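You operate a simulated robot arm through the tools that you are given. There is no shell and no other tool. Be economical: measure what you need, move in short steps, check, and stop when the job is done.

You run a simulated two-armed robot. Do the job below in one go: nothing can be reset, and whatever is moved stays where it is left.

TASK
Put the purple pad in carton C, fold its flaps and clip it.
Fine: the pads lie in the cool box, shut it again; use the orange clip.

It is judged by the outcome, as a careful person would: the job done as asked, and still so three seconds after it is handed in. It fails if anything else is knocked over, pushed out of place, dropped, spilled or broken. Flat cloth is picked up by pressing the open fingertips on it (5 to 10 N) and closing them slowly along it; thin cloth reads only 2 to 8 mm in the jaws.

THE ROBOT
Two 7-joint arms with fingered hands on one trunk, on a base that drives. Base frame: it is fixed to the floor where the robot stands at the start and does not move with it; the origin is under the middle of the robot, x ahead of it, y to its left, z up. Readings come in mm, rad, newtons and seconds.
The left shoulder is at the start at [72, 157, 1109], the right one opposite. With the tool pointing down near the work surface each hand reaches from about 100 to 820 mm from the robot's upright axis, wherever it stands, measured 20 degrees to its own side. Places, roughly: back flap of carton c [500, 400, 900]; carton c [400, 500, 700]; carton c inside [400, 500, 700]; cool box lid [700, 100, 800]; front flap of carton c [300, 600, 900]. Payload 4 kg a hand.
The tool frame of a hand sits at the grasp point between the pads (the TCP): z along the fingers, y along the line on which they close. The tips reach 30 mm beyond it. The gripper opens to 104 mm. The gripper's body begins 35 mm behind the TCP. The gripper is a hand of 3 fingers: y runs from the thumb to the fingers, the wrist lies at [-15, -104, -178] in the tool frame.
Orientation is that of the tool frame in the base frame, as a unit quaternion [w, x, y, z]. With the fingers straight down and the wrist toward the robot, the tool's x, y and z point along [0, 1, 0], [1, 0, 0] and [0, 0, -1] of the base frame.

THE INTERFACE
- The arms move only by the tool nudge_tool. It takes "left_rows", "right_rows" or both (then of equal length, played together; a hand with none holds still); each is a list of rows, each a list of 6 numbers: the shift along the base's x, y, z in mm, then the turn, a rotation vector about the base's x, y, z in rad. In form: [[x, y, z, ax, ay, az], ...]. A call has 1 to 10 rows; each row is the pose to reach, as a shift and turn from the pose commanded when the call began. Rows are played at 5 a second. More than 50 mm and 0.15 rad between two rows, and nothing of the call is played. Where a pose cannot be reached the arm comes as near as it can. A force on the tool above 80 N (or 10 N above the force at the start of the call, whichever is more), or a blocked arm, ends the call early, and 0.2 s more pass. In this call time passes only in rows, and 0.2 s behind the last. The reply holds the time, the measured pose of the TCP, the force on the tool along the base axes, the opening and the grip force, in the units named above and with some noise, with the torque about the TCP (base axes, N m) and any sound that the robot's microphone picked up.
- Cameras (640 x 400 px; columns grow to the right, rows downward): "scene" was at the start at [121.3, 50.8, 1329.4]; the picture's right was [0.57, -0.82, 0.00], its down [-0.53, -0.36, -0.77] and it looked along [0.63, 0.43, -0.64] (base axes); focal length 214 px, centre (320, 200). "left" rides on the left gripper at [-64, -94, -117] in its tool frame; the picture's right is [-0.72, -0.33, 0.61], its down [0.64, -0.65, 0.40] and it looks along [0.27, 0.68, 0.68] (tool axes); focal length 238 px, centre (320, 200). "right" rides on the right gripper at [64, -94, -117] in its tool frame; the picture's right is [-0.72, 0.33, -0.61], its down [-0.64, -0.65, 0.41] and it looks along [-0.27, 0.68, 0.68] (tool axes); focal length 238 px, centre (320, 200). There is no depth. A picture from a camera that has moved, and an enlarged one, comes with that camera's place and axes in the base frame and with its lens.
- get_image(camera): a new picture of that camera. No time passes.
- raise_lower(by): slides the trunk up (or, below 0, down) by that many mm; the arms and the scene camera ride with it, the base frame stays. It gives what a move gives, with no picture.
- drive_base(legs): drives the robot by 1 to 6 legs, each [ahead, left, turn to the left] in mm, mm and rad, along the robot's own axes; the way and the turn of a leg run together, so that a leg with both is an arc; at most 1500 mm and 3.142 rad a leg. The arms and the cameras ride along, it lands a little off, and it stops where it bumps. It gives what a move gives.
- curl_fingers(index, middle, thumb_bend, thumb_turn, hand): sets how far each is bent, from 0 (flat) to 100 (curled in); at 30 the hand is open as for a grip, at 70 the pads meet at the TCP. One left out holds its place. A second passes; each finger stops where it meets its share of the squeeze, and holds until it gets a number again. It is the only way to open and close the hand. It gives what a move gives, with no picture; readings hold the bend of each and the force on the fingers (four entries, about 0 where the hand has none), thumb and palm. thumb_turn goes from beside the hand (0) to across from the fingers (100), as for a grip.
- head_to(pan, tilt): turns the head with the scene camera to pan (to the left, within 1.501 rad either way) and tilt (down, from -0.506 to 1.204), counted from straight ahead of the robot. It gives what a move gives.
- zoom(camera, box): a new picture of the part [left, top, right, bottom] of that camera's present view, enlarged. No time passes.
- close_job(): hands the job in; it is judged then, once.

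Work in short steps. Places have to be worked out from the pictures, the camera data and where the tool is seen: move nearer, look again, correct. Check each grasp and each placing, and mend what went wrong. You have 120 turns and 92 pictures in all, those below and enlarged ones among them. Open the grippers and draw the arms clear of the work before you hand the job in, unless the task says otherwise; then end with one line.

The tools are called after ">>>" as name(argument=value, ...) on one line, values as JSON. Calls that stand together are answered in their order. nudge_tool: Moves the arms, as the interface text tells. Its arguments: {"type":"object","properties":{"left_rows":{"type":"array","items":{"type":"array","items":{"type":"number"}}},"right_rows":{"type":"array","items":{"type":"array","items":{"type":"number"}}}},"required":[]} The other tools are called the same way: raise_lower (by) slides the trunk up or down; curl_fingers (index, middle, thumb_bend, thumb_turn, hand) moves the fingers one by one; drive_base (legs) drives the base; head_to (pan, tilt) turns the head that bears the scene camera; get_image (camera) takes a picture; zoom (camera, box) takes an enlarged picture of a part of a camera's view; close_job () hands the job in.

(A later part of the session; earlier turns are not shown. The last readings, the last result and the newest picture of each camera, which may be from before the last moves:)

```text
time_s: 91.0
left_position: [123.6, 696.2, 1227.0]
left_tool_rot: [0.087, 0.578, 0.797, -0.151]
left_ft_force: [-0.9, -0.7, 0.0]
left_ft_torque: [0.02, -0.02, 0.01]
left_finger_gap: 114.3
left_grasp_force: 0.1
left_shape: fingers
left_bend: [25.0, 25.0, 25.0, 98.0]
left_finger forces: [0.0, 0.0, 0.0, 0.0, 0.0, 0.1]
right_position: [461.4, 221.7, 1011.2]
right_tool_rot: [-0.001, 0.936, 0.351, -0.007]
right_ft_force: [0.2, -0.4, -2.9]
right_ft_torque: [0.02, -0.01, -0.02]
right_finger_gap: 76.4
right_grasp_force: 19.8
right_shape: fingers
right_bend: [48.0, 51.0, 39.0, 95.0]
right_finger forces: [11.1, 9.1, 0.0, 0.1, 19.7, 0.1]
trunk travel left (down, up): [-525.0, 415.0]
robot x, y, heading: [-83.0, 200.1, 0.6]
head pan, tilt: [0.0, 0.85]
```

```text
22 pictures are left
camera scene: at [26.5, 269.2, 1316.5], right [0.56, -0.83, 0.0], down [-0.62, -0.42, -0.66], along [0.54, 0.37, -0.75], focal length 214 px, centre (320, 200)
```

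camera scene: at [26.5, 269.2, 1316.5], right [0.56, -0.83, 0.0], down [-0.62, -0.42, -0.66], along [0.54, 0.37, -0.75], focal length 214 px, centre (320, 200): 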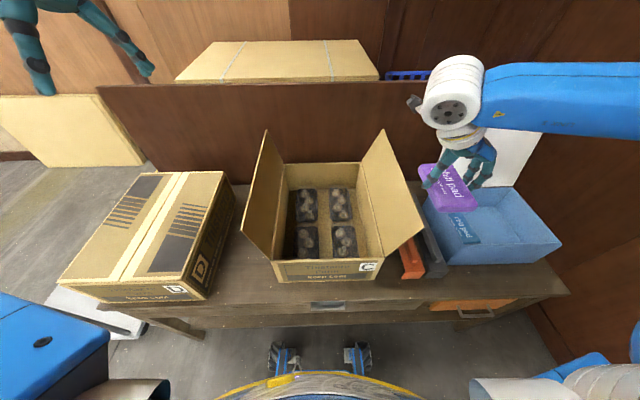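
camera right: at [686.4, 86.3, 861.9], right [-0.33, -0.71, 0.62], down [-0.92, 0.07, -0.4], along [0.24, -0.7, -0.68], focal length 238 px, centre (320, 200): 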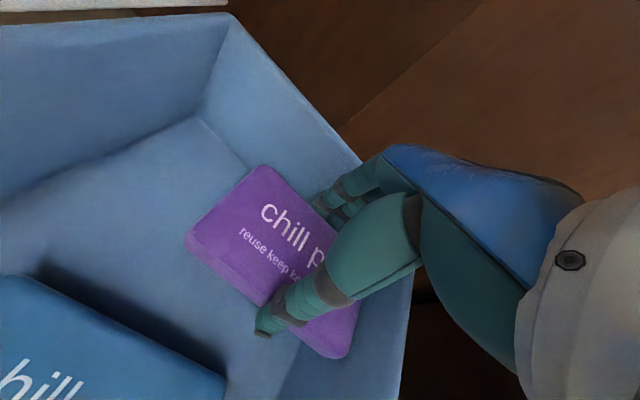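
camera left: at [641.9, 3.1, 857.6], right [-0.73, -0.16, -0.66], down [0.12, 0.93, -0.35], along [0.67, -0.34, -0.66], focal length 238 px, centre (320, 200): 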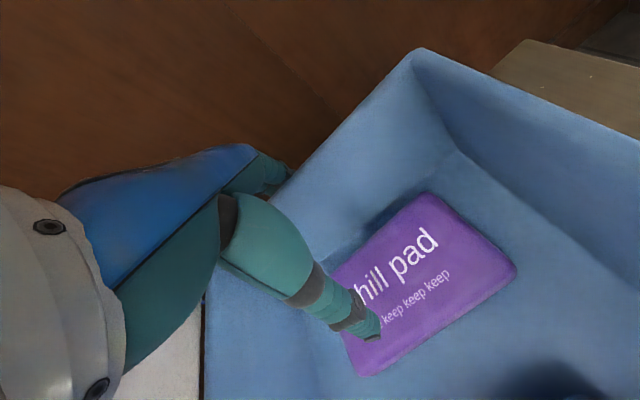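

The carton is centred ahead (centre ≈[408, 497]). I'll carry the pad over it while turning the wrist back toward the robot so the forearm avoids the flaps.

>>> nudge_tool(right_rows=[[-6, 27, 0, 0, 0, 0.145], [-12, 55, 0, 0, 0, 0.29], [-18, 82, 0, 0, 0, 0.435], [-24, 109, 0, 0, 0, 0.58], [-30, 137, 0, 0, 0, 0.725], [-36, 164, 0, 0, 0, 0.87], [-42, 191, 0, 0, 0, 1.015], [-48, 218, 0, 0, 0, 1.16], [-54, 246, 0, 0, 0, 1.305], [-57, 273, 0, 0, 0, 1.45]])

>>> nudge_tool(right_rows=[[0, 0, -45, 0, 0, 0], [0, 0, -90, 0, 0, 0], [0, 0, -135, 0, 0, 0], [0, 0, -165, 0, 0, 0]])

>>> get_image(camera="right")

>>> get_image(camera="scene")

```text
time_s: 93.2
left_position: [120.0, 700.3, 1227.6]
left_tool_rot: [0.09, 0.579, 0.796, -0.152]
left_ft_force: [-0.3, -0.1, -0.5]
left_ft_torque: [0.04, 0.02, 0.02]
left_finger_gap: 114.5
left_grasp_force: 0.2
left_shape: fingers
left_bend: [25.0, 25.0, 25.0, 98.0]
left_finger forces: [0.0, 0.0, 0.1, 0.1, 0.1, 0.0]
right_position: [399.8, 499.5, 1012.3]
right_tool_rot: [0.005, 0.467, 0.884, -0.004]
right_ft_force: [0.2, -0.1, -2.4]
right_ft_torque: [0.01, -0.01, -0.01]
right_finger_gap: 76.4
right_grasp_force: 19.7
right_shape: fingers
right_bend: [48.0, 51.0, 39.0, 95.0]
right_finger forces: [11.0, 9.0, 0.1, 0.1, 19.5, 0.0]
trunk travel left (down, up): [-525.0, 415.0]
robot x, y, heading: [-84.3, 198.5, 0.597]
head pan, tilt: [0.0, 0.85]
```

```text
time_s: 94.2
left_position: [120.1, 699.7, 1227.2]
left_tool_rot: [0.09, 0.578, 0.797, -0.152]
left_ft_force: [0.4, -0.4, -0.3]
left_ft_torque: [0.0, 0.01, 0.0]
left_finger_gap: 114.5
left_grasp_force: 0.1
left_shape: fingers
left_bend: [25.0, 25.0, 25.0, 98.0]
left_finger forces: [0.1, 0.0, 0.0, 0.0, 0.0, 0.0]
right_position: [398.5, 497.7, 849.1]
right_tool_rot: [0.005, 0.468, 0.883, -0.003]
right_ft_force: [0.2, -0.3, -2.8]
right_ft_torque: [0.02, -0.01, 0.0]
right_finger_gap: 76.1
right_grasp_force: 19.5
right_shape: fingers
right_bend: [48.0, 51.0, 39.0, 95.0]
right_finger forces: [10.8, 8.9, 0.1, 0.1, 19.2, 0.0]
trunk travel left (down, up): [-525.0, 415.0]
robot x, y, heading: [-82.7, 198.7, 0.603]
head pan, tilt: [0.0, 0.85]
```

```text
21 pictures are left
camera right: at [283.4, 498.8, 963.0], right [0.67, -0.41, 0.62], down [-0.18, -0.9, -0.4], along [0.72, 0.16, -0.68], focal length 238 px, centre (320, 200)
```

right: 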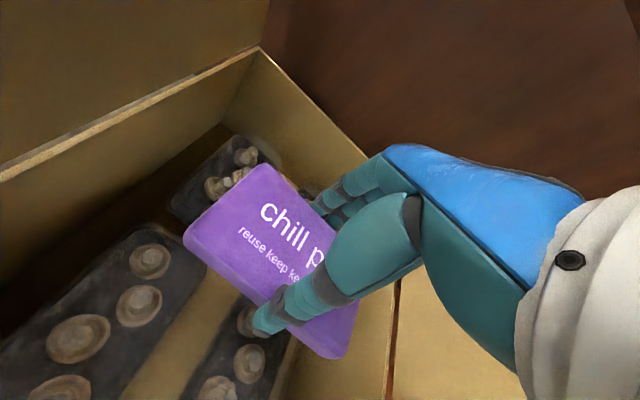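

```text
20 pictures are left
camera scene: at [23.6, 275.3, 1316.5], right [0.56, -0.83, 0.0], down [-0.62, -0.43, -0.66], along [0.54, 0.37, -0.75], focal length 214 px, centre (320, 200)
```

scene: 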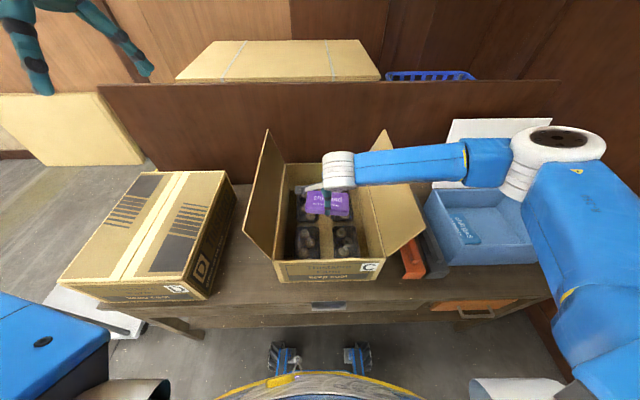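

The pad is above the punnets, hand between the flaps. I'll lower further, watching the force.

>>> nudge_tool(right_rows=[[0, 0, -25, 0, 0, 0], [0, 0, -50, 0, 0, 0], [0, 0, -70, 0, 0, 0], [0, 0, -80, 0, 0, 0]])

>>> nudge_tool(right_rows=[[0, 0, -5, 0, 0, 0], [0, 0, -10, 0, 0, 0]])

```text
time_s: 95.2
left_position: [119.3, 699.6, 1226.1]
left_tool_rot: [0.091, 0.578, 0.796, -0.152]
left_ft_force: [-0.5, -0.1, 0.4]
left_ft_torque: [-0.03, -0.02, 0.01]
left_finger_gap: 114.4
left_grasp_force: 0.1
left_shape: fingers
left_bend: [25.0, 25.0, 25.0, 98.0]
left_finger forces: [0.1, 0.1, 0.1, 0.0, 0.0, 0.1]
right_position: [399.3, 497.0, 768.0]
right_tool_rot: [0.005, 0.468, 0.884, -0.003]
right_ft_force: [0.3, -0.7, -0.8]
right_ft_torque: [0.0, -0.03, 0.01]
right_finger_gap: 76.4
right_grasp_force: 19.2
right_shape: fingers
right_bend: [48.0, 51.0, 39.0, 95.0]
right_finger forces: [10.8, 8.7, 0.1, 0.0, 19.1, 0.1]
trunk travel left (down, up): [-525.0, 415.0]
robot x, y, heading: [-84.0, 198.0, 0.604]
head pan, tilt: [0.0, 0.85]
```

```text
time_s: 95.8
left_position: [118.6, 700.0, 1226.9]
left_tool_rot: [0.09, 0.578, 0.797, -0.151]
left_ft_force: [0.4, 0.5, 0.5]
left_ft_torque: [-0.01, -0.01, 0.01]
left_finger_gap: 114.4
left_grasp_force: 0.1
left_shape: fingers
left_bend: [25.0, 25.0, 25.0, 98.0]
left_finger forces: [0.0, 0.1, 0.0, 0.0, 0.0, 0.0]
right_position: [397.6, 498.7, 757.5]
right_tool_rot: [0.004, 0.468, 0.884, -0.003]
right_ft_force: [0.2, -0.2, -2.2]
right_ft_torque: [0.0, -0.04, 0.0]
right_finger_gap: 76.1
right_grasp_force: 19.5
right_shape: fingers
right_bend: [48.0, 51.0, 39.0, 95.0]
right_finger forces: [10.9, 8.7, 0.1, 0.0, 19.0, 0.0]
trunk travel left (down, up): [-525.0, 415.0]
robot x, y, heading: [-87.2, 202.6, 0.603]
head pan, tilt: [0.0, 0.85]
```

No contact yet at 757. Continuing down in small steps.

>>> nudge_tool(right_rows=[[0, 0, -4, 0, 0, 0], [0, 0, -8, 0, 0, 0]])

>>> nudge_tool(right_rows=[[0, 0, -3, 0, 0, 0], [0, 0, -6, 0, 0, 0]])

>>> zoom(camera="scene", box=[250, 120, 410, 290])

```text
time_s: 96.3
left_position: [118.5, 697.9, 1226.7]
left_tool_rot: [0.091, 0.578, 0.796, -0.152]
left_ft_force: [0.3, 0.0, -0.7]
left_ft_torque: [0.02, 0.0, 0.01]
left_finger_gap: 114.5
left_grasp_force: 0.1
left_shape: fingers
left_bend: [25.0, 25.0, 25.0, 98.0]
left_finger forces: [0.0, 0.0, 0.1, 0.0, 0.1, 0.1]
right_position: [398.9, 498.2, 750.0]
right_tool_rot: [0.004, 0.468, 0.884, -0.003]
right_ft_force: [-0.4, -1.0, -1.3]
right_ft_torque: [0.02, -0.03, -0.01]
right_finger_gap: 76.4
right_grasp_force: 18.7
right_shape: fingers
right_bend: [48.0, 51.0, 39.0, 95.0]
right_finger forces: [10.9, 8.7, 0.0, 0.0, 19.1, 0.0]
trunk travel left (down, up): [-525.0, 415.0]
robot x, y, heading: [-84.2, 201.9, 0.6]
head pan, tilt: [0.0, 0.85]
```

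```text
time_s: 97.0
left_position: [118.1, 698.5, 1227.9]
left_tool_rot: [0.09, 0.579, 0.796, -0.15]
left_ft_force: [0.1, 1.0, 0.1]
left_ft_torque: [-0.02, 0.01, -0.01]
left_finger_gap: 114.4
left_grasp_force: 0.0
left_shape: fingers
left_bend: [25.0, 25.0, 25.0, 98.0]
left_finger forces: [0.1, 0.0, 0.0, 0.1, 0.0, 0.0]
right_position: [400.0, 498.1, 744.4]
right_tool_rot: [0.005, 0.468, 0.884, -0.002]
right_ft_force: [0.9, 0.0, 0.8]
right_ft_torque: [0.04, -0.15, 0.02]
right_finger_gap: 76.3
right_grasp_force: 19.7
right_shape: fingers
right_bend: [48.0, 51.0, 39.0, 95.0]
right_finger forces: [10.7, 9.1, 0.1, 0.0, 19.5, 0.0]
trunk travel left (down, up): [-525.0, 415.0]
robot x, y, heading: [-82.9, 199.8, 0.602]
head pan, tilt: [0.0, 0.85]
```

```text
2.35 times, centred on (330, 205) of scene
camera zoom: at [21.8, 274.3, 1316.8], right [0.56, -0.83, 0.0], down [-0.62, -0.43, -0.66], along [0.54, 0.37, -0.75], focal length 505 px, centre (296, 188)
```

zoom: 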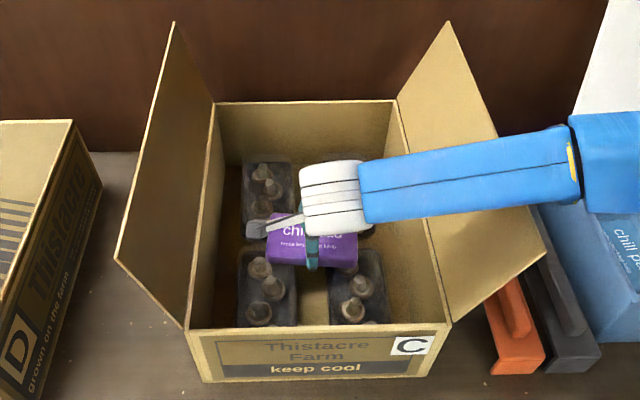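

First contact on the punnets (force changed sign). I'll lower 2 mm more, release, and withdraw up.

>>> nudge_tool(right_rows=[[0, 0, -2, 0, 0, 0]])

>>> curl_fingers(hand="right", index=32, middle=32, thumb_bend=28)

>>> nudge_tool(right_rows=[[0, 0, 20, 0, 0, 0], [0, 0, 60, 0, 0, 0], [0, 0, 105, 0, 0, 0], [0, 0, 150, 0, 0, 0], [0, 0, 195, 0, 0, 0], [0, 0, 240, 0, 0, 0], [0, 0, 270, 0, 0, 0]])

>>> get_image(camera="right")

```text
time_s: 97.3
left_position: [117.8, 698.5, 1227.3]
left_tool_rot: [0.091, 0.578, 0.797, -0.151]
left_ft_force: [0.9, -0.5, 0.4]
left_ft_torque: [0.0, 0.0, 0.0]
left_finger_gap: 114.5
left_grasp_force: 0.1
left_shape: fingers
left_bend: [25.0, 25.0, 25.0, 98.0]
left_finger forces: [0.0, 0.0, 0.1, 0.0, 0.0, 0.0]
right_position: [398.5, 499.0, 743.5]
right_tool_rot: [0.004, 0.469, 0.883, -0.001]
right_ft_force: [1.1, -0.2, 9.1]
right_ft_torque: [0.12, -0.35, 0.04]
right_finger_gap: 76.4
right_grasp_force: 20.5
right_shape: fingers
right_bend: [48.0, 51.0, 39.0, 95.0]
right_finger forces: [10.4, 9.8, 0.0, 0.0, 19.8, 0.0]
trunk travel left (down, up): [-525.0, 415.0]
robot x, y, heading: [-82.8, 196.8, 0.6]
head pan, tilt: [0.0, 0.85]
```

```text
time_s: 98.3
left_position: [118.4, 699.1, 1227.1]
left_tool_rot: [0.091, 0.578, 0.796, -0.151]
left_ft_force: [-0.6, -1.1, 0.2]
left_ft_torque: [0.03, 0.0, -0.02]
left_finger_gap: 114.6
left_grasp_force: 0.1
left_shape: fingers
left_bend: [25.0, 25.0, 25.0, 98.0]
left_finger forces: [0.0, 0.0, 0.0, 0.1, 0.0, 0.0]
right_position: [400.1, 498.1, 742.0]
right_tool_rot: [0.005, 0.468, 0.884, -0.003]
right_ft_force: [0.7, -0.1, -0.6]
right_ft_torque: [-0.02, -0.02, 0.0]
right_finger_gap: 102.0
right_grasp_force: 0.0
right_shape: fingers
right_bend: [32.0, 32.0, 28.0, 97.0]
right_finger forces: [0.0, 0.1, 0.0, 0.1, 0.0, 0.0]
trunk travel left (down, up): [-525.0, 415.0]
robot x, y, heading: [-86.4, 199.0, 0.602]
head pan, tilt: [0.0, 0.85]
```

```text
time_s: 100.0
left_position: [118.8, 700.1, 1228.2]
left_tool_rot: [0.091, 0.579, 0.796, -0.152]
left_ft_force: [0.3, 1.4, -0.3]
left_ft_torque: [-0.01, 0.0, 0.0]
left_finger_gap: 114.6
left_grasp_force: 0.1
left_shape: fingers
left_bend: [25.0, 25.0, 25.0, 98.0]
left_finger forces: [0.1, 0.1, 0.0, 0.0, 0.1, 0.0]
right_position: [397.6, 498.5, 1011.3]
right_tool_rot: [0.005, 0.469, 0.883, -0.004]
right_ft_force: [-0.3, 1.0, -0.6]
right_ft_torque: [-0.02, 0.02, 0.0]
right_finger_gap: 102.3
right_grasp_force: 0.0
right_shape: fingers
right_bend: [32.0, 32.0, 28.0, 97.0]
right_finger forces: [0.0, 0.0, 0.0, 0.1, 0.1, 0.0]
trunk travel left (down, up): [-525.0, 415.0]
robot x, y, heading: [-81.9, 201.2, 0.599]
head pan, tilt: [0.0, 0.85]
```

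```text
18 pictures are left
camera right: at [283.2, 500.0, 1127.7], right [0.67, -0.4, 0.62], down [-0.18, -0.9, -0.4], along [0.72, 0.16, -0.68], focal length 238 px, centre (320, 200)
```

right: 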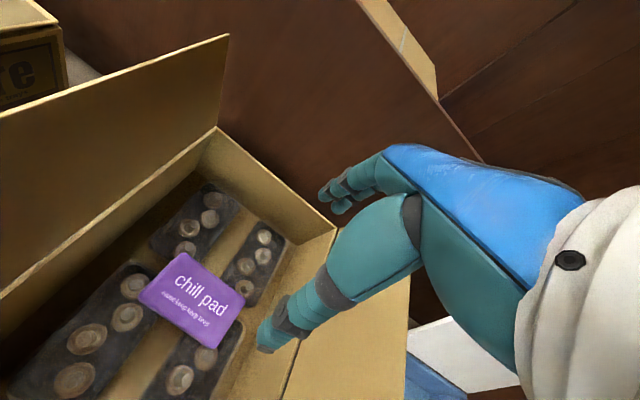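

The pad lies flat in the carton. Next I'll fold the right flap: close the right hand into a fist and move it outside the right flap.

>>> curl_fingers(hand="right", index=72, middle=72, thumb_bend=70)

>>> nudge_tool(right_rows=[[27, -39, 10, 0, 0, 0], [54, -78, 15, 0, 0, 0], [81, -117, 15, 0, 0, 0], [108, -156, 15, 0, 0, 0], [135, -196, 15, 0, 0, 0], [161, -235, 10, 0, 0, 0], [161, -235, -30, 0, 0, 0], [161, -235, -70, 0, 0, 0], [161, -235, -90, 0, 0, 0]])

>>> get_image(camera="scene")

```text
time_s: 101.0
left_position: [118.9, 698.6, 1226.5]
left_tool_rot: [0.091, 0.578, 0.797, -0.151]
left_ft_force: [-0.3, 0.2, 0.3]
left_ft_torque: [0.03, -0.01, 0.0]
left_finger_gap: 114.5
left_grasp_force: 0.1
left_shape: fingers
left_bend: [25.0, 25.0, 25.0, 98.0]
left_finger forces: [0.0, 0.1, 0.0, 0.1, 0.0, 0.0]
right_position: [397.8, 498.8, 1012.0]
right_tool_rot: [0.004, 0.468, 0.884, -0.003]
right_ft_force: [-1.2, 0.9, -0.1]
right_ft_torque: [0.0, -0.01, -0.02]
right_finger_gap: 0.0
right_grasp_force: 0.1
right_shape: fingers
right_bend: [72.0, 72.0, 69.0, 97.0]
right_finger forces: [0.0, 0.0, 0.1, 0.1, 0.0, 0.0]
trunk travel left (down, up): [-525.0, 415.0]
robot x, y, heading: [-85.8, 198.6, 0.596]
head pan, tilt: [0.0, 0.85]
```

```text
time_s: 103.0
left_position: [119.2, 697.1, 1228.0]
left_tool_rot: [0.089, 0.579, 0.796, -0.151]
left_ft_force: [0.4, -0.9, -0.7]
left_ft_torque: [0.01, 0.02, -0.04]
left_finger_gap: 114.6
left_grasp_force: 0.0
left_shape: fingers
left_bend: [25.0, 25.0, 25.0, 98.0]
left_finger forces: [0.1, 0.1, 0.0, 0.0, 0.1, 0.1]
right_position: [560.0, 262.0, 920.0]
right_tool_rot: [0.005, 0.468, 0.884, -0.003]
right_ft_force: [0.2, 0.5, -0.4]
right_ft_torque: [0.03, 0.0, 0.01]
right_finger_gap: 0.1
right_grasp_force: 0.0
right_shape: fingers
right_bend: [72.0, 72.0, 69.0, 97.0]
right_finger forces: [0.1, 0.0, 0.0, 0.0, 0.1, 0.0]
trunk travel left (down, up): [-525.0, 415.0]
robot x, y, heading: [-85.3, 196.2, 0.602]
head pan, tilt: [0.0, 0.85]
```

```text
17 pictures are left
camera scene: at [23.0, 272.8, 1316.7], right [0.56, -0.83, 0.0], down [-0.62, -0.42, -0.66], along [0.54, 0.37, -0.75], focal length 214 px, centre (320, 200)
```

scene: 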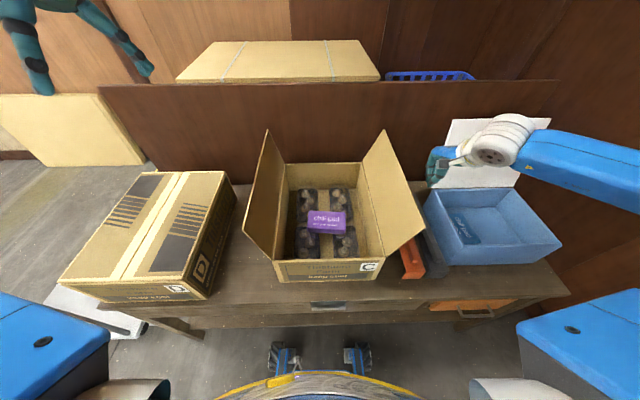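

Fist is outside the right flap. I'll sweep it left and down along the flap's arc.

>>> nudge_tool(right_rows=[[-28, 41, 0, 0, 0, 0], [-48, 70, 0, 0, 0, 0], [-64, 93, 0, 0, 0, 0], [-80, 116, -2, 0, 0, 0], [-94, 137, -10, 0, 0, 0], [-106, 154, -24, 0, 0, 0], [-115, 167, -40, 0, 0, 0], [-123, 180, -58, 0, 0, 0], [-130, 190, -74, 0, 0, 0]])

>>> get_image(camera="scene")

```text
time_s: 105.0
left_position: [118.7, 699.8, 1226.8]
left_tool_rot: [0.09, 0.578, 0.797, -0.151]
left_ft_force: [0.4, -0.1, -0.4]
left_ft_torque: [0.0, 0.01, 0.0]
left_finger_gap: 114.5
left_grasp_force: 0.1
left_shape: fingers
left_bend: [25.0, 25.0, 25.0, 98.0]
left_finger forces: [0.0, 0.0, 0.0, 0.0, 0.0, 0.1]
right_position: [429.5, 455.3, 847.1]
right_tool_rot: [0.004, 0.468, 0.884, -0.004]
right_ft_force: [0.2, 0.1, -0.5]
right_ft_torque: [-0.01, 0.01, 0.03]
right_finger_gap: 0.0
right_grasp_force: 0.1
right_shape: fingers
right_bend: [72.0, 72.0, 69.0, 98.0]
right_finger forces: [0.0, 0.0, 0.0, 0.0, 0.0, 0.1]
trunk travel left (down, up): [-525.0, 415.0]
robot x, y, heading: [-83.1, 199.4, 0.602]
head pan, tilt: [0.0, 0.85]
```

```text
16 pictures are left
camera scene: at [22.8, 275.1, 1316.5], right [0.56, -0.83, 0.0], down [-0.62, -0.43, -0.66], along [0.54, 0.37, -0.75], focal length 214 px, centre (320, 200)
```

scene: 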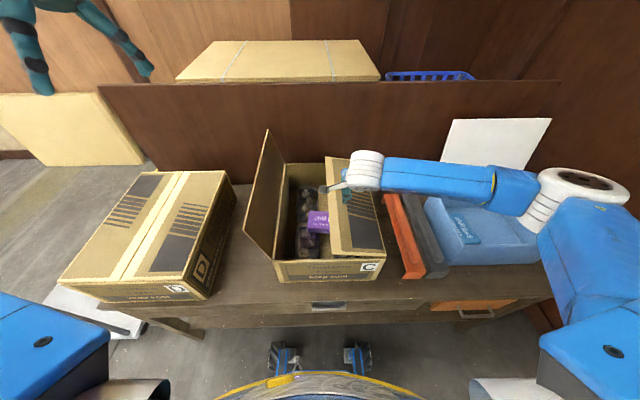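

The right flap is folded in and stays. Now the left hand: level it, make a fist and bring it outside the left flap.

>>> curl_fingers(hand="left", index=72, middle=72, thumb_bend=70)

>>> nudge_tool(left_rows=[[18, 13, -20, 0.09, 0.004, 0.07], [37, 26, -40, 0.175, 0.009, 0.137], [55, 39, -60, 0.26, 0.013, 0.205], [74, 51, -80, 0.35, 0.017, 0.274], [74, 51, -120, 0.35, 0.017, 0.274], [74, 51, -165, 0.35, 0.017, 0.274], [74, 51, -210, 0.35, 0.017, 0.274], [74, 51, -255, 0.35, 0.017, 0.274], [74, 51, -300, 0.35, 0.017, 0.274]])

>>> get_image(camera="scene")

```text
time_s: 106.0
left_position: [119.3, 699.5, 1226.9]
left_tool_rot: [0.091, 0.579, 0.796, -0.151]
left_ft_force: [0.0, 0.6, -0.4]
left_ft_torque: [-0.02, -0.01, -0.04]
left_finger_gap: 0.1
left_grasp_force: 0.1
left_shape: fingers
left_bend: [72.0, 72.0, 69.0, 98.0]
left_finger forces: [0.0, 0.1, 0.0, 0.1, 0.0, 0.0]
right_position: [430.2, 453.6, 847.1]
right_tool_rot: [0.005, 0.468, 0.884, -0.004]
right_ft_force: [-0.3, 0.1, 0.3]
right_ft_torque: [0.03, 0.01, 0.02]
right_finger_gap: 0.2
right_grasp_force: 0.0
right_shape: fingers
right_bend: [72.0, 72.0, 69.0, 98.0]
right_finger forces: [0.0, 0.0, 0.0, 0.0, 0.0, 0.1]
trunk travel left (down, up): [-525.0, 415.0]
robot x, y, heading: [-85.7, 197.5, 0.6]
head pan, tilt: [0.0, 0.85]
```

```text
time_s: 108.0
left_position: [194.9, 748.9, 929.2]
left_tool_rot: [0.001, 0.47, 0.882, -0.002]
left_ft_force: [-0.3, 0.5, 0.2]
left_ft_torque: [-0.03, -0.02, 0.02]
left_finger_gap: 0.0
left_grasp_force: 0.1
left_shape: fingers
left_bend: [72.0, 72.0, 69.0, 98.0]
left_finger forces: [0.1, 0.1, 0.0, 0.1, 0.1, 0.0]
right_position: [430.3, 454.8, 847.0]
right_tool_rot: [0.004, 0.468, 0.884, -0.003]
right_ft_force: [0.1, 0.3, -1.2]
right_ft_torque: [-0.03, 0.02, 0.0]
right_finger_gap: 0.0
right_grasp_force: 0.0
right_shape: fingers
right_bend: [72.0, 72.0, 69.0, 98.0]
right_finger forces: [0.0, 0.1, 0.0, 0.0, 0.0, 0.1]
trunk travel left (down, up): [-525.0, 415.0]
robot x, y, heading: [-84.5, 199.9, 0.601]
head pan, tilt: [0.0, 0.85]
```

```text
15 pictures are left
camera scene: at [22.6, 274.9, 1316.6], right [0.56, -0.83, 0.0], down [-0.62, -0.43, -0.66], along [0.54, 0.37, -0.75], focal length 214 px, centre (320, 200)
```

scene: 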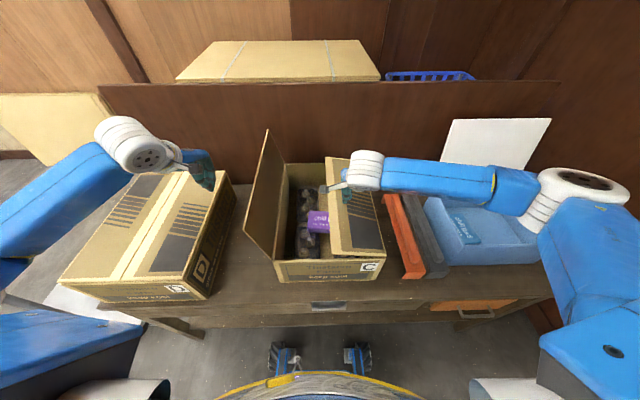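

Left fist is outside the left flap. I'll lift the right hand aside and sweep the left flap over and down.

>>> nudge_tool(left_rows=[[28, -41, 0, 0, 0, 0], [50, -73, 0, 0, 0, 0], [70, -102, 0, 0, 0, 0], [88, -128, -5, 0, 0, 0], [102, -149, -8, 0, 0, 0], [118, -172, -14, 0, 0, 0], [132, -192, -30, 0, 0, 0], [144, -210, -46, 0, 0, 0], [153, -223, -64, 0, 0, 0], [159, -232, -80, 0, 0, 0]], right_rows=[[0, 0, 30, 0, 0, 0], [10, -14, 60, 0, 0, 0], [25, -36, 80, 0, 0, 0], [45, -65, 90, 0, 0, 0], [60, -90, 90, 0, 0, 0], [80, -115, 90, 0, 0, 0], [100, -145, 90, 0, 0, 0], [100, -145, 90, 0, 0, 0], [100, -145, 90, 0, 0, 0], [100, -145, 90, 0, 0, 0]])

>>> get_image(camera="scene")

```text
time_s: 110.2
left_position: [354.2, 516.6, 846.6]
left_tool_rot: [0.0, 0.47, 0.883, -0.002]
left_ft_force: [-0.4, 0.7, -0.5]
left_ft_torque: [-0.01, 0.02, 0.01]
left_finger_gap: 0.0
left_grasp_force: 0.1
left_shape: fingers
left_bend: [72.0, 72.0, 69.0, 98.0]
left_finger forces: [0.0, 0.0, 0.0, 0.0, 0.0, 0.1]
right_position: [530.4, 305.3, 937.4]
right_tool_rot: [0.004, 0.468, 0.884, -0.003]
right_ft_force: [-0.1, -0.2, 0.7]
right_ft_torque: [-0.02, 0.02, 0.02]
right_finger_gap: 0.0
right_grasp_force: 0.1
right_shape: fingers
right_bend: [72.0, 72.0, 69.0, 98.0]
right_finger forces: [0.0, 0.0, 0.0, 0.0, 0.1, 0.0]
trunk travel left (down, up): [-525.0, 415.0]
robot x, y, heading: [-81.8, 202.0, 0.601]
head pan, tilt: [0.0, 0.85]
```

```text
14 pictures are left
camera scene: at [24.3, 271.6, 1316.6], right [0.56, -0.83, 0.0], down [-0.62, -0.42, -0.66], along [0.54, 0.37, -0.75], focal length 214 px, centre (320, 200)
```

scene: 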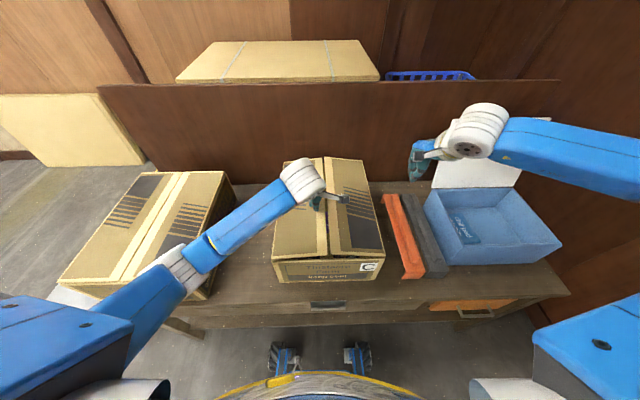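

Both flaps are folded and meet in the middle. Now the orange clip: I'll zoom to locate it precisely.

>>> zoom(camera="scene", box=[260, 140, 470, 290])

```text
2.67 times, centred on (365, 215) of scene
camera zoom: at [24.3, 271.6, 1316.6], right [0.56, -0.83, 0.0], down [-0.62, -0.42, -0.66], along [0.54, 0.37, -0.75], focal length 572 px, centre (200, 160)
```

zoom: 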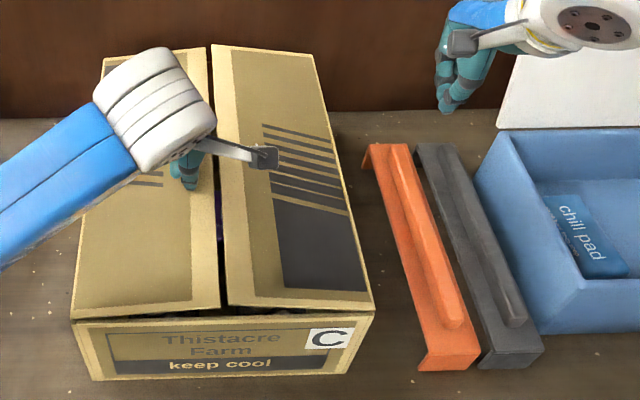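

The clip is a U-shaped saddle ~315 mm long with end lips, matching the carton's 292 mm width, so it goes across the seam over both side walls. Its centre is ≈[529, 275]. I'll withdraw the left hand and turn the right hand across the clip's rib above it.

>>> nudge_tool(left_rows=[[0, 0, 45, 0, 0, 0], [0, 0, 90, 0, 0, 0], [0, 0, 135, 0, 0, 0], [-25, 36, 150, 0, 0, 0], [-50, 73, 150, 0, 0, 0], [-75, 109, 150, 0, 0, 0], [-100, 146, 150, 0, 0, 0], [-125, 182, 150, 0, 0, 0], [-141, 206, 150, 0, 0, 0], [-141, 206, 150, 0, 0, 0]], right_rows=[[0, -5, 0, 0, 0, -0.145], [0, -10, 0, 0, 0, -0.29], [0, -15, 0, 0, 0, -0.435], [0, -20, 0, 0, 0, -0.58], [0, -25, 0, 0, 0, -0.725], [0, -30, 0, 0, 0, -0.87], [0, -30, 0, 0, 0, -1.015], [0, -30, 0, 0, 0, -1.16], [0, -30, 0, 0, 0, -1.305], [0, -30, 0, 0, 0, -1.45]])

>>> nudge_tool(right_rows=[[0, 0, -25, 0, 0, -0.07], [0, 0, -50, 0, 0, -0.12]])

>>> curl_fingers(hand="right", index=46, middle=46, thumb_bend=46)

>>> get_image(camera="right")

```text
time_s: 112.3
left_position: [211.0, 723.5, 995.4]
left_tool_rot: [0.001, 0.471, 0.882, -0.001]
left_ft_force: [-0.8, -0.2, 0.1]
left_ft_torque: [-0.03, 0.0, -0.01]
left_finger_gap: 0.0
left_grasp_force: 0.1
left_shape: fingers
left_bend: [72.0, 72.0, 69.0, 98.0]
left_finger forces: [0.0, 0.0, 0.0, 0.0, 0.0, 0.0]
right_position: [531.7, 278.1, 938.0]
right_tool_rot: [0.002, 0.937, 0.35, -0.005]
right_ft_force: [-0.2, -0.4, 0.1]
right_ft_torque: [0.01, 0.04, 0.03]
right_finger_gap: 0.2
right_grasp_force: 0.0
right_shape: fingers
right_bend: [72.0, 72.0, 69.0, 98.0]
right_finger forces: [0.1, 0.1, 0.0, 0.1, 0.0, 0.1]
trunk travel left (down, up): [-525.0, 415.0]
robot x, y, heading: [-81.7, 199.1, 0.602]
head pan, tilt: [0.0, 0.85]
```

```text
time_s: 113.0
left_position: [211.6, 722.4, 995.0]
left_tool_rot: [0.001, 0.471, 0.882, -0.002]
left_ft_force: [-0.4, -0.3, 0.0]
left_ft_torque: [-0.01, -0.01, -0.01]
left_finger_gap: 0.0
left_grasp_force: 0.1
left_shape: fingers
left_bend: [72.0, 72.0, 69.0, 98.0]
left_finger forces: [0.0, 0.1, 0.1, 0.1, 0.0, 0.1]
right_position: [531.0, 278.3, 887.9]
right_tool_rot: [0.001, 0.956, 0.294, -0.005]
right_ft_force: [0.9, 0.2, 0.2]
right_ft_torque: [-0.02, 0.0, -0.04]
right_finger_gap: 0.0
right_grasp_force: 0.2
right_shape: fingers
right_bend: [72.0, 72.0, 69.0, 98.0]
right_finger forces: [0.0, 0.0, 0.0, 0.0, 0.1, 0.0]
trunk travel left (down, up): [-525.0, 415.0]
robot x, y, heading: [-85.0, 200.3, 0.596]
head pan, tilt: [0.0, 0.85]
```

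```text
time_s: 114.0
left_position: [210.5, 723.3, 994.7]
left_tool_rot: [0.0, 0.47, 0.883, -0.002]
left_ft_force: [0.8, 0.7, -0.5]
left_ft_torque: [0.0, -0.01, 0.03]
left_finger_gap: 0.0
left_grasp_force: 0.0
left_shape: fingers
left_bend: [72.0, 72.0, 69.0, 98.0]
left_finger forces: [0.0, 0.0, 0.1, 0.0, 0.1, 0.0]
right_position: [532.0, 277.9, 887.1]
right_tool_rot: [0.002, 0.955, 0.295, -0.005]
right_ft_force: [-0.4, 0.2, -0.4]
right_ft_torque: [-0.03, 0.01, 0.0]
right_finger_gap: 62.0
right_grasp_force: 0.0
right_shape: fingers
right_bend: [46.0, 46.0, 46.0, 98.0]
right_finger forces: [0.0, 0.0, 0.1, 0.0, 0.1, 0.0]
trunk travel left (down, up): [-525.0, 415.0]
robot x, y, heading: [-80.3, 196.1, 0.601]
head pan, tilt: [0.0, 0.85]
```

```text
12 pictures are left
camera right: at [531.6, 392.4, 1003.3], right [-0.41, -0.67, 0.62], down [-0.9, 0.18, -0.4], along [0.16, -0.72, -0.68], focal length 238 px, centre (320, 200)
```

right: 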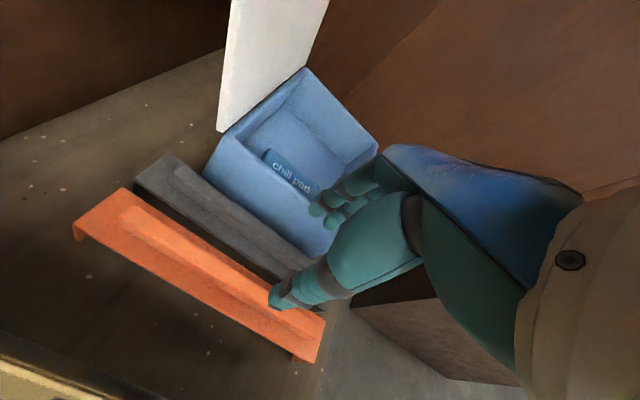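

The clip is clearly a saddle standing on its end lips with a rib on top; its centre is ≈[534, 275]. I'll shift (+3, -4) and lower toward z≈728 to grip the rib.

>>> nudge_tool(right_rows=[[3, -4, -40, 0, 0, 0.02], [3, -4, -85, 0, 0, 0.02], [3, -4, -125, 0, 0, 0.02], [3, -4, -145, 0, 0, 0.02]])

>>> nudge_tool(right_rows=[[0, 0, -5, 0, 0, 0], [0, 0, -10, 0, 0, 0], [0, 0, -14, 0, 0, 0]])

>>> get_image(camera="right")

```text
time_s: 115.0
left_position: [210.7, 722.4, 995.0]
left_tool_rot: [0.0, 0.47, 0.883, -0.002]
left_ft_force: [-0.5, 0.2, 0.0]
left_ft_torque: [0.03, 0.02, 0.0]
left_finger_gap: 0.0
left_grasp_force: 0.0
left_shape: fingers
left_bend: [72.0, 72.0, 69.0, 98.0]
left_finger forces: [0.0, 0.0, 0.0, 0.0, 0.0, 0.0]
right_position: [533.9, 271.6, 742.4]
right_tool_rot: [0.001, 0.953, 0.304, -0.005]
right_ft_force: [0.3, -0.1, 0.0]
right_ft_torque: [-0.01, 0.01, 0.0]
right_finger_gap: 62.0
right_grasp_force: 0.2
right_shape: fingers
right_bend: [46.0, 46.0, 46.0, 98.0]
right_finger forces: [0.1, 0.0, 0.1, 0.0, 0.0, 0.0]
trunk travel left (down, up): [-525.0, 415.0]
robot x, y, heading: [-84.1, 201.3, 0.599]
head pan, tilt: [0.0, 0.85]
```

```text
time_s: 115.8
left_position: [210.5, 721.9, 995.4]
left_tool_rot: [0.001, 0.47, 0.882, -0.002]
left_ft_force: [-1.2, -0.4, -0.1]
left_ft_torque: [0.01, 0.01, -0.02]
left_finger_gap: 0.0
left_grasp_force: 0.2
left_shape: fingers
left_bend: [72.0, 72.0, 69.0, 98.0]
left_finger forces: [0.1, 0.0, 0.1, 0.0, 0.1, 0.1]
right_position: [533.7, 273.3, 727.3]
right_tool_rot: [0.002, 0.952, 0.305, -0.005]
right_ft_force: [-1.0, 0.3, 0.3]
right_ft_torque: [0.0, 0.0, 0.0]
right_finger_gap: 62.2
right_grasp_force: 0.0
right_shape: fingers
right_bend: [46.0, 46.0, 46.0, 98.0]
right_finger forces: [0.0, 0.0, 0.1, 0.0, 0.0, 0.0]
trunk travel left (down, up): [-525.0, 415.0]
robot x, y, heading: [-84.4, 194.0, 0.599]
head pan, tilt: [0.0, 0.85]
```

```text
11 pictures are left
camera right: at [532.1, 388.0, 843.5], right [-0.39, -0.68, 0.62], down [-0.9, 0.16, -0.4], along [0.17, -0.72, -0.68], focal length 238 px, centre (320, 200)
```

right: 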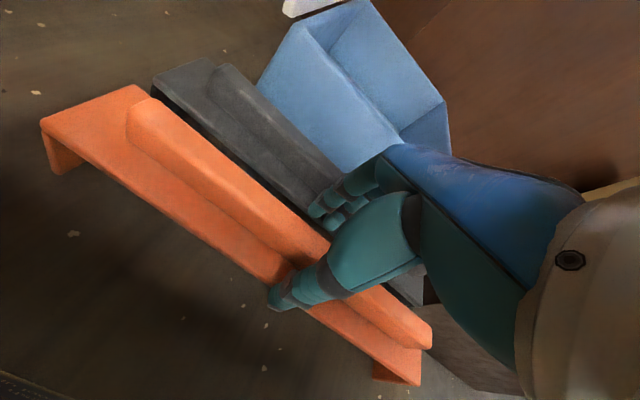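

The fingers straddle the rib with no contact below. I'll lower 4 mm more and close on the rib.

>>> nudge_tool(right_rows=[[1, -1, -4, 0, 0, 0]])

>>> curl_fingers(hand="right", index=75, middle=75, thumb_bend=75)

```text
time_s: 116.2
left_position: [208.8, 724.0, 995.7]
left_tool_rot: [0.001, 0.471, 0.882, -0.002]
left_ft_force: [0.1, -0.8, -0.6]
left_ft_torque: [0.02, 0.0, -0.03]
left_finger_gap: 0.1
left_grasp_force: 0.0
left_shape: fingers
left_bend: [72.0, 72.0, 69.0, 98.0]
left_finger forces: [0.1, 0.0, 0.0, 0.0, 0.1, 0.0]
right_position: [534.1, 272.7, 726.5]
right_tool_rot: [0.002, 0.953, 0.304, -0.004]
right_ft_force: [-1.1, 2.2, 7.3]
right_ft_torque: [-0.19, -0.23, 0.02]
right_finger_gap: 62.1
right_grasp_force: 3.9
right_shape: fingers
right_bend: [46.0, 47.0, 46.0, 98.0]
right_finger forces: [5.1, 2.2, 0.0, 0.0, 0.0, 0.1]
trunk travel left (down, up): [-525.0, 415.0]
robot x, y, heading: [-81.0, 197.7, 0.599]
head pan, tilt: [0.0, 0.85]
```

```text
time_s: 117.2
left_position: [209.1, 720.5, 995.7]
left_tool_rot: [0.001, 0.471, 0.882, -0.003]
left_ft_force: [-0.9, -0.6, 0.7]
left_ft_torque: [-0.02, -0.01, 0.03]
left_finger_gap: 0.3
left_grasp_force: 0.0
left_shape: fingers
left_bend: [72.0, 72.0, 69.0, 98.0]
left_finger forces: [0.0, 0.1, 0.1, 0.1, 0.1, 0.1]
right_position: [534.7, 272.4, 726.9]
right_tool_rot: [0.002, 0.953, 0.303, -0.003]
right_ft_force: [3.3, -2.1, 18.1]
right_ft_torque: [0.24, 0.05, 0.29]
right_finger_gap: 14.7
right_grasp_force: 26.4
right_shape: fingers
right_bend: [73.0, 58.0, 62.0, 97.0]
right_finger forces: [7.1, 15.7, 0.0, 0.1, 30.2, 0.0]
trunk travel left (down, up): [-525.0, 415.0]
robot x, y, heading: [-85.9, 201.7, 0.604]
head pan, tilt: [0.0, 0.85]
```

The rib is gripped (≈15 mm, 26 N). Lifting slowly to check.

>>> nudge_tool(right_rows=[[0, 0, 5, 0, 0, 0], [0, 0, 12, 0, 0, 0], [0, 0, 22, 0, 0, 0], [0, 0, 40, 0, 0, 0], [0, 0, 60, 0, 0, 0]])

>>> get_image(camera="right")

```text
time_s: 118.3
left_position: [209.8, 722.5, 995.0]
left_tool_rot: [0.001, 0.471, 0.882, -0.002]
left_ft_force: [0.0, 0.0, -0.8]
left_ft_torque: [-0.05, 0.02, 0.0]
left_finger_gap: 0.1
left_grasp_force: 0.0
left_shape: fingers
left_bend: [72.0, 72.0, 69.0, 98.0]
left_finger forces: [0.0, 0.0, 0.0, 0.1, 0.1, 0.1]
right_position: [532.7, 272.4, 784.1]
right_tool_rot: [0.0, 0.953, 0.304, -0.005]
right_ft_force: [1.2, 0.3, -0.3]
right_ft_torque: [-0.01, 0.02, -0.05]
right_finger_gap: 14.9
right_grasp_force: 17.6
right_shape: fingers
right_bend: [74.0, 60.0, 62.0, 95.0]
right_finger forces: [7.5, 8.9, 0.0, 0.0, 18.4, 0.0]
trunk travel left (down, up): [-525.0, 415.0]
robot x, y, heading: [-82.1, 201.4, 0.603]
head pan, tilt: [0.0, 0.85]
```

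```text
10 pictures are left
camera right: at [531.0, 386.5, 900.0], right [-0.39, -0.68, 0.62], down [-0.9, 0.16, -0.4], along [0.17, -0.72, -0.68], focal length 238 px, centre (320, 200)
```

right: 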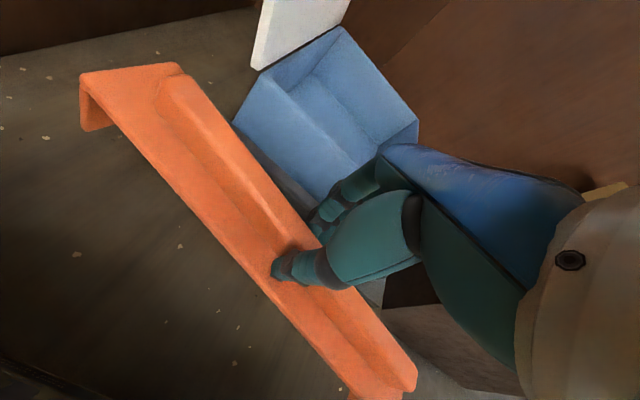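

The clip is held, though it has yawed a little in the fingers. I'll raise it and carry it over the carton while turning it to lie across.

>>> nudge_tool(right_rows=[[0, 0, 45, 0, 0, 0], [0, 0, 90, 0, 0, 0], [0, 0, 135, 0, 0, 0]])

>>> nudge_tool(right_rows=[[-11, 23, 0, 0, 0, 0.148], [-23, 47, 0, 0, 0, 0.296], [-34, 70, 0, 0, 0, 0.444], [-46, 94, 0, 0, 0, 0.592], [-57, 117, 0, 0, 0, 0.74], [-69, 141, 0, 0, 0, 0.888], [-80, 164, 0, 0, 0, 1.036], [-92, 188, 0, 0, 0, 1.184], [-103, 211, 0, 0, 0, 1.332], [-115, 235, 0, 0, 0, 1.48]])

>>> zoom(camera="scene", box=[240, 110, 440, 290])

```text
time_s: 119.2
left_position: [209.5, 722.1, 994.6]
left_tool_rot: [0.001, 0.47, 0.882, -0.002]
left_ft_force: [0.8, 0.5, -0.4]
left_ft_torque: [0.01, -0.01, 0.01]
left_finger_gap: 0.2
left_grasp_force: 0.0
left_shape: fingers
left_bend: [72.0, 72.0, 69.0, 98.0]
left_finger forces: [0.0, 0.0, 0.0, 0.1, 0.1, 0.1]
right_position: [533.6, 270.9, 917.6]
right_tool_rot: [0.002, 0.953, 0.304, -0.005]
right_ft_force: [0.3, 0.4, -0.8]
right_ft_torque: [-0.03, -0.01, 0.03]
right_finger_gap: 14.7
right_grasp_force: 17.3
right_shape: fingers
right_bend: [74.0, 60.0, 62.0, 95.0]
right_finger forces: [7.7, 8.9, 0.0, 0.0, 18.2, 0.1]
trunk travel left (down, up): [-525.0, 415.0]
robot x, y, heading: [-82.3, 201.3, 0.596]
head pan, tilt: [0.0, 0.85]
```

```text
time_s: 121.3
left_position: [209.4, 723.5, 994.1]
left_tool_rot: [0.001, 0.47, 0.883, -0.003]
left_ft_force: [-0.3, 0.3, 0.3]
left_ft_torque: [-0.04, -0.02, 0.02]
left_finger_gap: 0.0
left_grasp_force: 0.1
left_shape: fingers
left_bend: [72.0, 72.0, 69.0, 98.0]
left_finger forces: [0.1, 0.0, 0.0, 0.0, 0.1, 0.0]
right_position: [418.3, 510.3, 918.1]
right_tool_rot: [0.005, 0.498, 0.867, -0.002]
right_ft_force: [0.0, -1.0, -0.6]
right_ft_torque: [0.02, -0.03, 0.01]
right_finger_gap: 14.7
right_grasp_force: 17.3
right_shape: fingers
right_bend: [74.0, 60.0, 62.0, 95.0]
right_finger forces: [7.8, 8.6, 0.0, 0.0, 18.0, 0.0]
trunk travel left (down, up): [-525.0, 415.0]
robot x, y, heading: [-83.1, 202.2, 0.602]
head pan, tilt: [0.0, 0.85]
```

```text
2.22 times, centred on (340, 200) of scene
camera zoom: at [22.9, 275.5, 1316.5], right [0.56, -0.83, 0.0], down [-0.62, -0.43, -0.66], along [0.54, 0.37, -0.75], focal length 477 px, centre (276, 200)
```

zoom: 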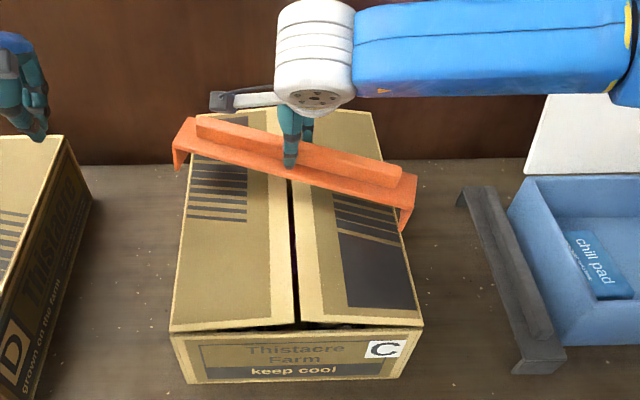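

The clip needs about +0.31 rad to be square with the carton; its centre is already within ~2 mm of the carton's centreline. I'll rotate, lower to z≈885 and look again.

>>> nudge_tool(right_rows=[[0, 0, -8, 0, 0, 0.11], [0, 0, -16, 0, 0, 0.22], [0, 0, -24, 0, 0, 0.315], [0, 0, -30, 0, 0, 0.315]])

>>> zoom(camera="scene", box=[250, 130, 410, 290])

```text
time_s: 122.3
left_position: [211.6, 723.6, 995.0]
left_tool_rot: [0.001, 0.47, 0.883, -0.002]
left_ft_force: [0.2, -0.5, -0.2]
left_ft_torque: [0.0, 0.03, 0.01]
left_finger_gap: 0.1
left_grasp_force: 0.1
left_shape: fingers
left_bend: [72.0, 72.0, 69.0, 98.0]
left_finger forces: [0.0, 0.0, 0.0, 0.1, 0.0, 0.0]
right_position: [419.8, 507.2, 889.5]
right_tool_rot: [0.004, 0.356, 0.934, -0.002]
right_ft_force: [-0.6, 0.5, -0.7]
right_ft_torque: [-0.01, 0.0, 0.01]
right_finger_gap: 14.6
right_grasp_force: 17.3
right_shape: fingers
right_bend: [74.0, 60.0, 62.0, 95.0]
right_finger forces: [7.9, 8.8, 0.1, 0.0, 17.9, 0.0]
trunk travel left (down, up): [-525.0, 415.0]
robot x, y, heading: [-80.3, 196.5, 0.601]
head pan, tilt: [0.0, 0.85]
```

```text
2.50 times, centred on (330, 210) of scene
camera zoom: at [23.4, 274.5, 1316.5], right [0.56, -0.83, 0.0], down [-0.62, -0.43, -0.66], along [0.54, 0.37, -0.75], focal length 536 px, centre (295, 175)
```

zoom: 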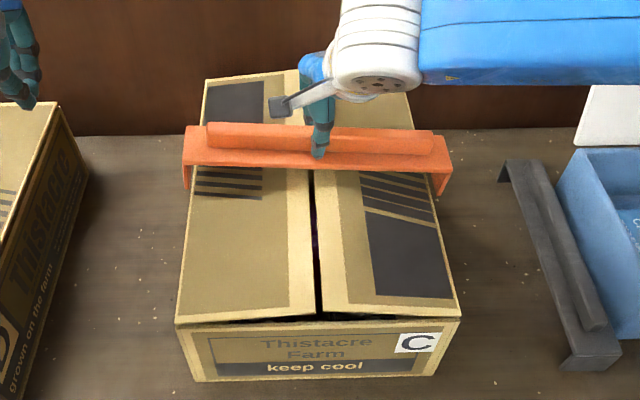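

The clip is nearly square: needs +0.06 rad and about 3.5 mm to the left. I'll correct, lower ~25 mm and check the lips against the carton's sides.

>>> nudge_tool(right_rows=[[-2, 3, 0, 0, 0, 0.06], [-2, 3, -10, 0, 0, 0.06], [-2, 3, -20, 0, 0, 0.06], [-2, 3, -26, 0, 0, 0.06]])

>>> zoom(camera="scene", box=[260, 150, 400, 260])

```text
time_s: 123.3
left_position: [210.1, 723.5, 994.3]
left_tool_rot: [0.0, 0.47, 0.883, -0.003]
left_ft_force: [0.9, -0.3, -0.1]
left_ft_torque: [0.0, -0.03, -0.02]
left_finger_gap: 0.0
left_grasp_force: 0.0
left_shape: fingers
left_bend: [72.0, 72.0, 69.0, 98.0]
left_finger forces: [0.0, 0.1, 0.0, 0.0, 0.0, 0.1]
right_position: [417.3, 511.1, 863.4]
right_tool_rot: [0.005, 0.328, 0.945, -0.002]
right_ft_force: [0.1, -0.3, -1.2]
right_ft_torque: [0.04, -0.02, 0.0]
right_finger_gap: 14.7
right_grasp_force: 17.6
right_shape: fingers
right_bend: [74.0, 60.0, 62.0, 95.0]
right_finger forces: [8.0, 8.6, 0.0, 0.1, 18.2, 0.0]
trunk travel left (down, up): [-525.0, 415.0]
robot x, y, heading: [-85.2, 201.4, 0.6]
head pan, tilt: [0.0, 0.85]
```

```text
3.64 times, centred on (330, 205) of scene
camera zoom: at [23.2, 274.4, 1316.6], right [0.56, -0.83, 0.0], down [-0.62, -0.43, -0.66], along [0.54, 0.37, -0.75], focal length 780 px, centre (284, 182)
```

zoom: 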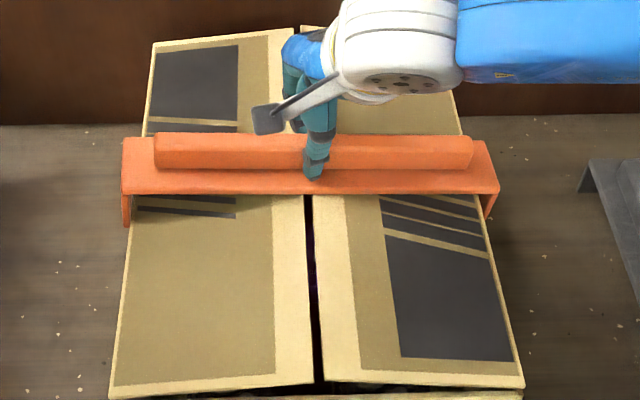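

The lips line up symmetrically with the carton's sides. I'll press down in small steps, watching the force.

>>> nudge_tool(right_rows=[[0, 0, -4, 0, 0, 0], [0, 0, -8, 0, 0, 0]])

>>> nudge_tool(right_rows=[[0, 0, -4, 0, 0, 0], [0, 0, -8, 0, 0, 0]])

```text
time_s: 124.0
left_position: [209.1, 722.7, 995.4]
left_tool_rot: [0.002, 0.47, 0.883, -0.002]
left_ft_force: [0.3, 0.2, -0.8]
left_ft_torque: [0.01, -0.02, 0.03]
left_finger_gap: 0.0
left_grasp_force: 0.0
left_shape: fingers
left_bend: [72.0, 72.0, 69.0, 98.0]
left_finger forces: [0.0, 0.0, 0.1, 0.0, 0.0, 0.0]
right_position: [417.5, 510.1, 855.7]
right_tool_rot: [0.004, 0.327, 0.945, -0.002]
right_ft_force: [-1.3, 1.8, 1.9]
right_ft_torque: [0.0, 0.08, 0.02]
right_finger_gap: 14.6
right_grasp_force: 18.9
right_shape: fingers
right_bend: [74.0, 60.0, 62.0, 95.0]
right_finger forces: [8.3, 8.9, 0.0, 0.1, 19.3, 0.1]
trunk travel left (down, up): [-525.0, 415.0]
robot x, y, heading: [-81.8, 199.6, 0.602]
head pan, tilt: [0.0, 0.85]
```

```text
time_s: 124.5
left_position: [209.7, 723.9, 994.5]
left_tool_rot: [0.002, 0.471, 0.882, -0.002]
left_ft_force: [0.5, -0.1, -0.2]
left_ft_torque: [-0.02, 0.01, -0.02]
left_finger_gap: 0.0
left_grasp_force: 0.1
left_shape: fingers
left_bend: [72.0, 72.0, 69.0, 98.0]
left_finger forces: [0.0, 0.1, 0.0, 0.0, 0.0, 0.0]
right_position: [415.8, 512.4, 848.1]
right_tool_rot: [0.005, 0.327, 0.945, -0.001]
right_ft_force: [-2.3, 5.7, 3.4]
right_ft_torque: [-0.01, 0.18, -0.01]
right_finger_gap: 14.8
right_grasp_force: 18.9
right_shape: fingers
right_bend: [74.0, 60.0, 63.0, 94.0]
right_finger forces: [7.7, 9.1, 0.0, 0.0, 21.1, 0.0]
trunk travel left (down, up): [-525.0, 415.0]
robot x, y, heading: [-84.2, 199.7, 0.599]
head pan, tilt: [0.0, 0.85]
```

A small sideways force (~6 N leftwards) shows the left lip touching the wall; I'll ease 2 mm left and keep lowering.

>>> nudge_tool(right_rows=[[-1.2, 1.8, -2, 0, 0, 0], [-1.2, 1.8, -6, 0, 0, 0], [-1.2, 1.8, -9, 0, 0, 0]])

>>> zoom(camera="scene", box=[260, 150, 400, 260])

```text
time_s: 125.3
left_position: [209.7, 722.1, 996.1]
left_tool_rot: [0.003, 0.47, 0.883, -0.002]
left_ft_force: [-0.4, -0.4, 0.4]
left_ft_torque: [0.0, -0.05, 0.02]
left_finger_gap: 0.0
left_grasp_force: 0.1
left_shape: fingers
left_bend: [72.0, 72.0, 69.0, 98.0]
left_finger forces: [0.0, 0.1, 0.1, 0.0, 0.0, 0.0]
right_position: [416.1, 513.4, 842.1]
right_tool_rot: [0.006, 0.328, 0.945, 0.0]
right_ft_force: [-1.1, 2.6, 17.7]
right_ft_torque: [-0.46, 0.49, -0.01]
right_finger_gap: 14.8
right_grasp_force: 27.9
right_shape: fingers
right_bend: [74.0, 60.0, 64.0, 94.0]
right_finger forces: [8.1, 9.6, 0.1, 0.0, 38.2, 0.1]
trunk travel left (down, up): [-525.0, 415.0]
robot x, y, heading: [-80.1, 199.2, 0.599]
head pan, tilt: [0.0, 0.85]
```

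```text
3.64 times, centred on (330, 205) of scene
camera zoom: at [19.9, 273.4, 1317.3], right [0.56, -0.83, 0.0], down [-0.62, -0.42, -0.66], along [0.55, 0.37, -0.75], focal length 780 px, centre (284, 182)
```

zoom: 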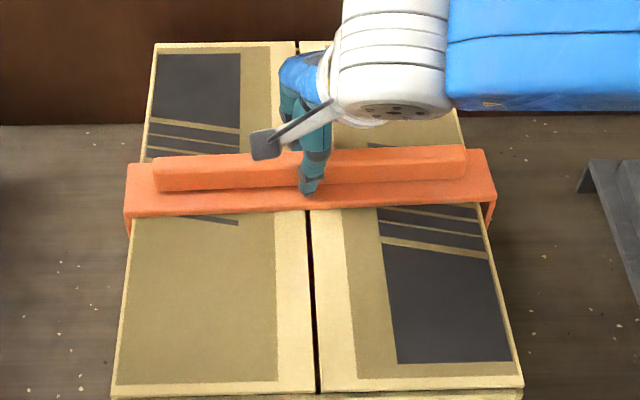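

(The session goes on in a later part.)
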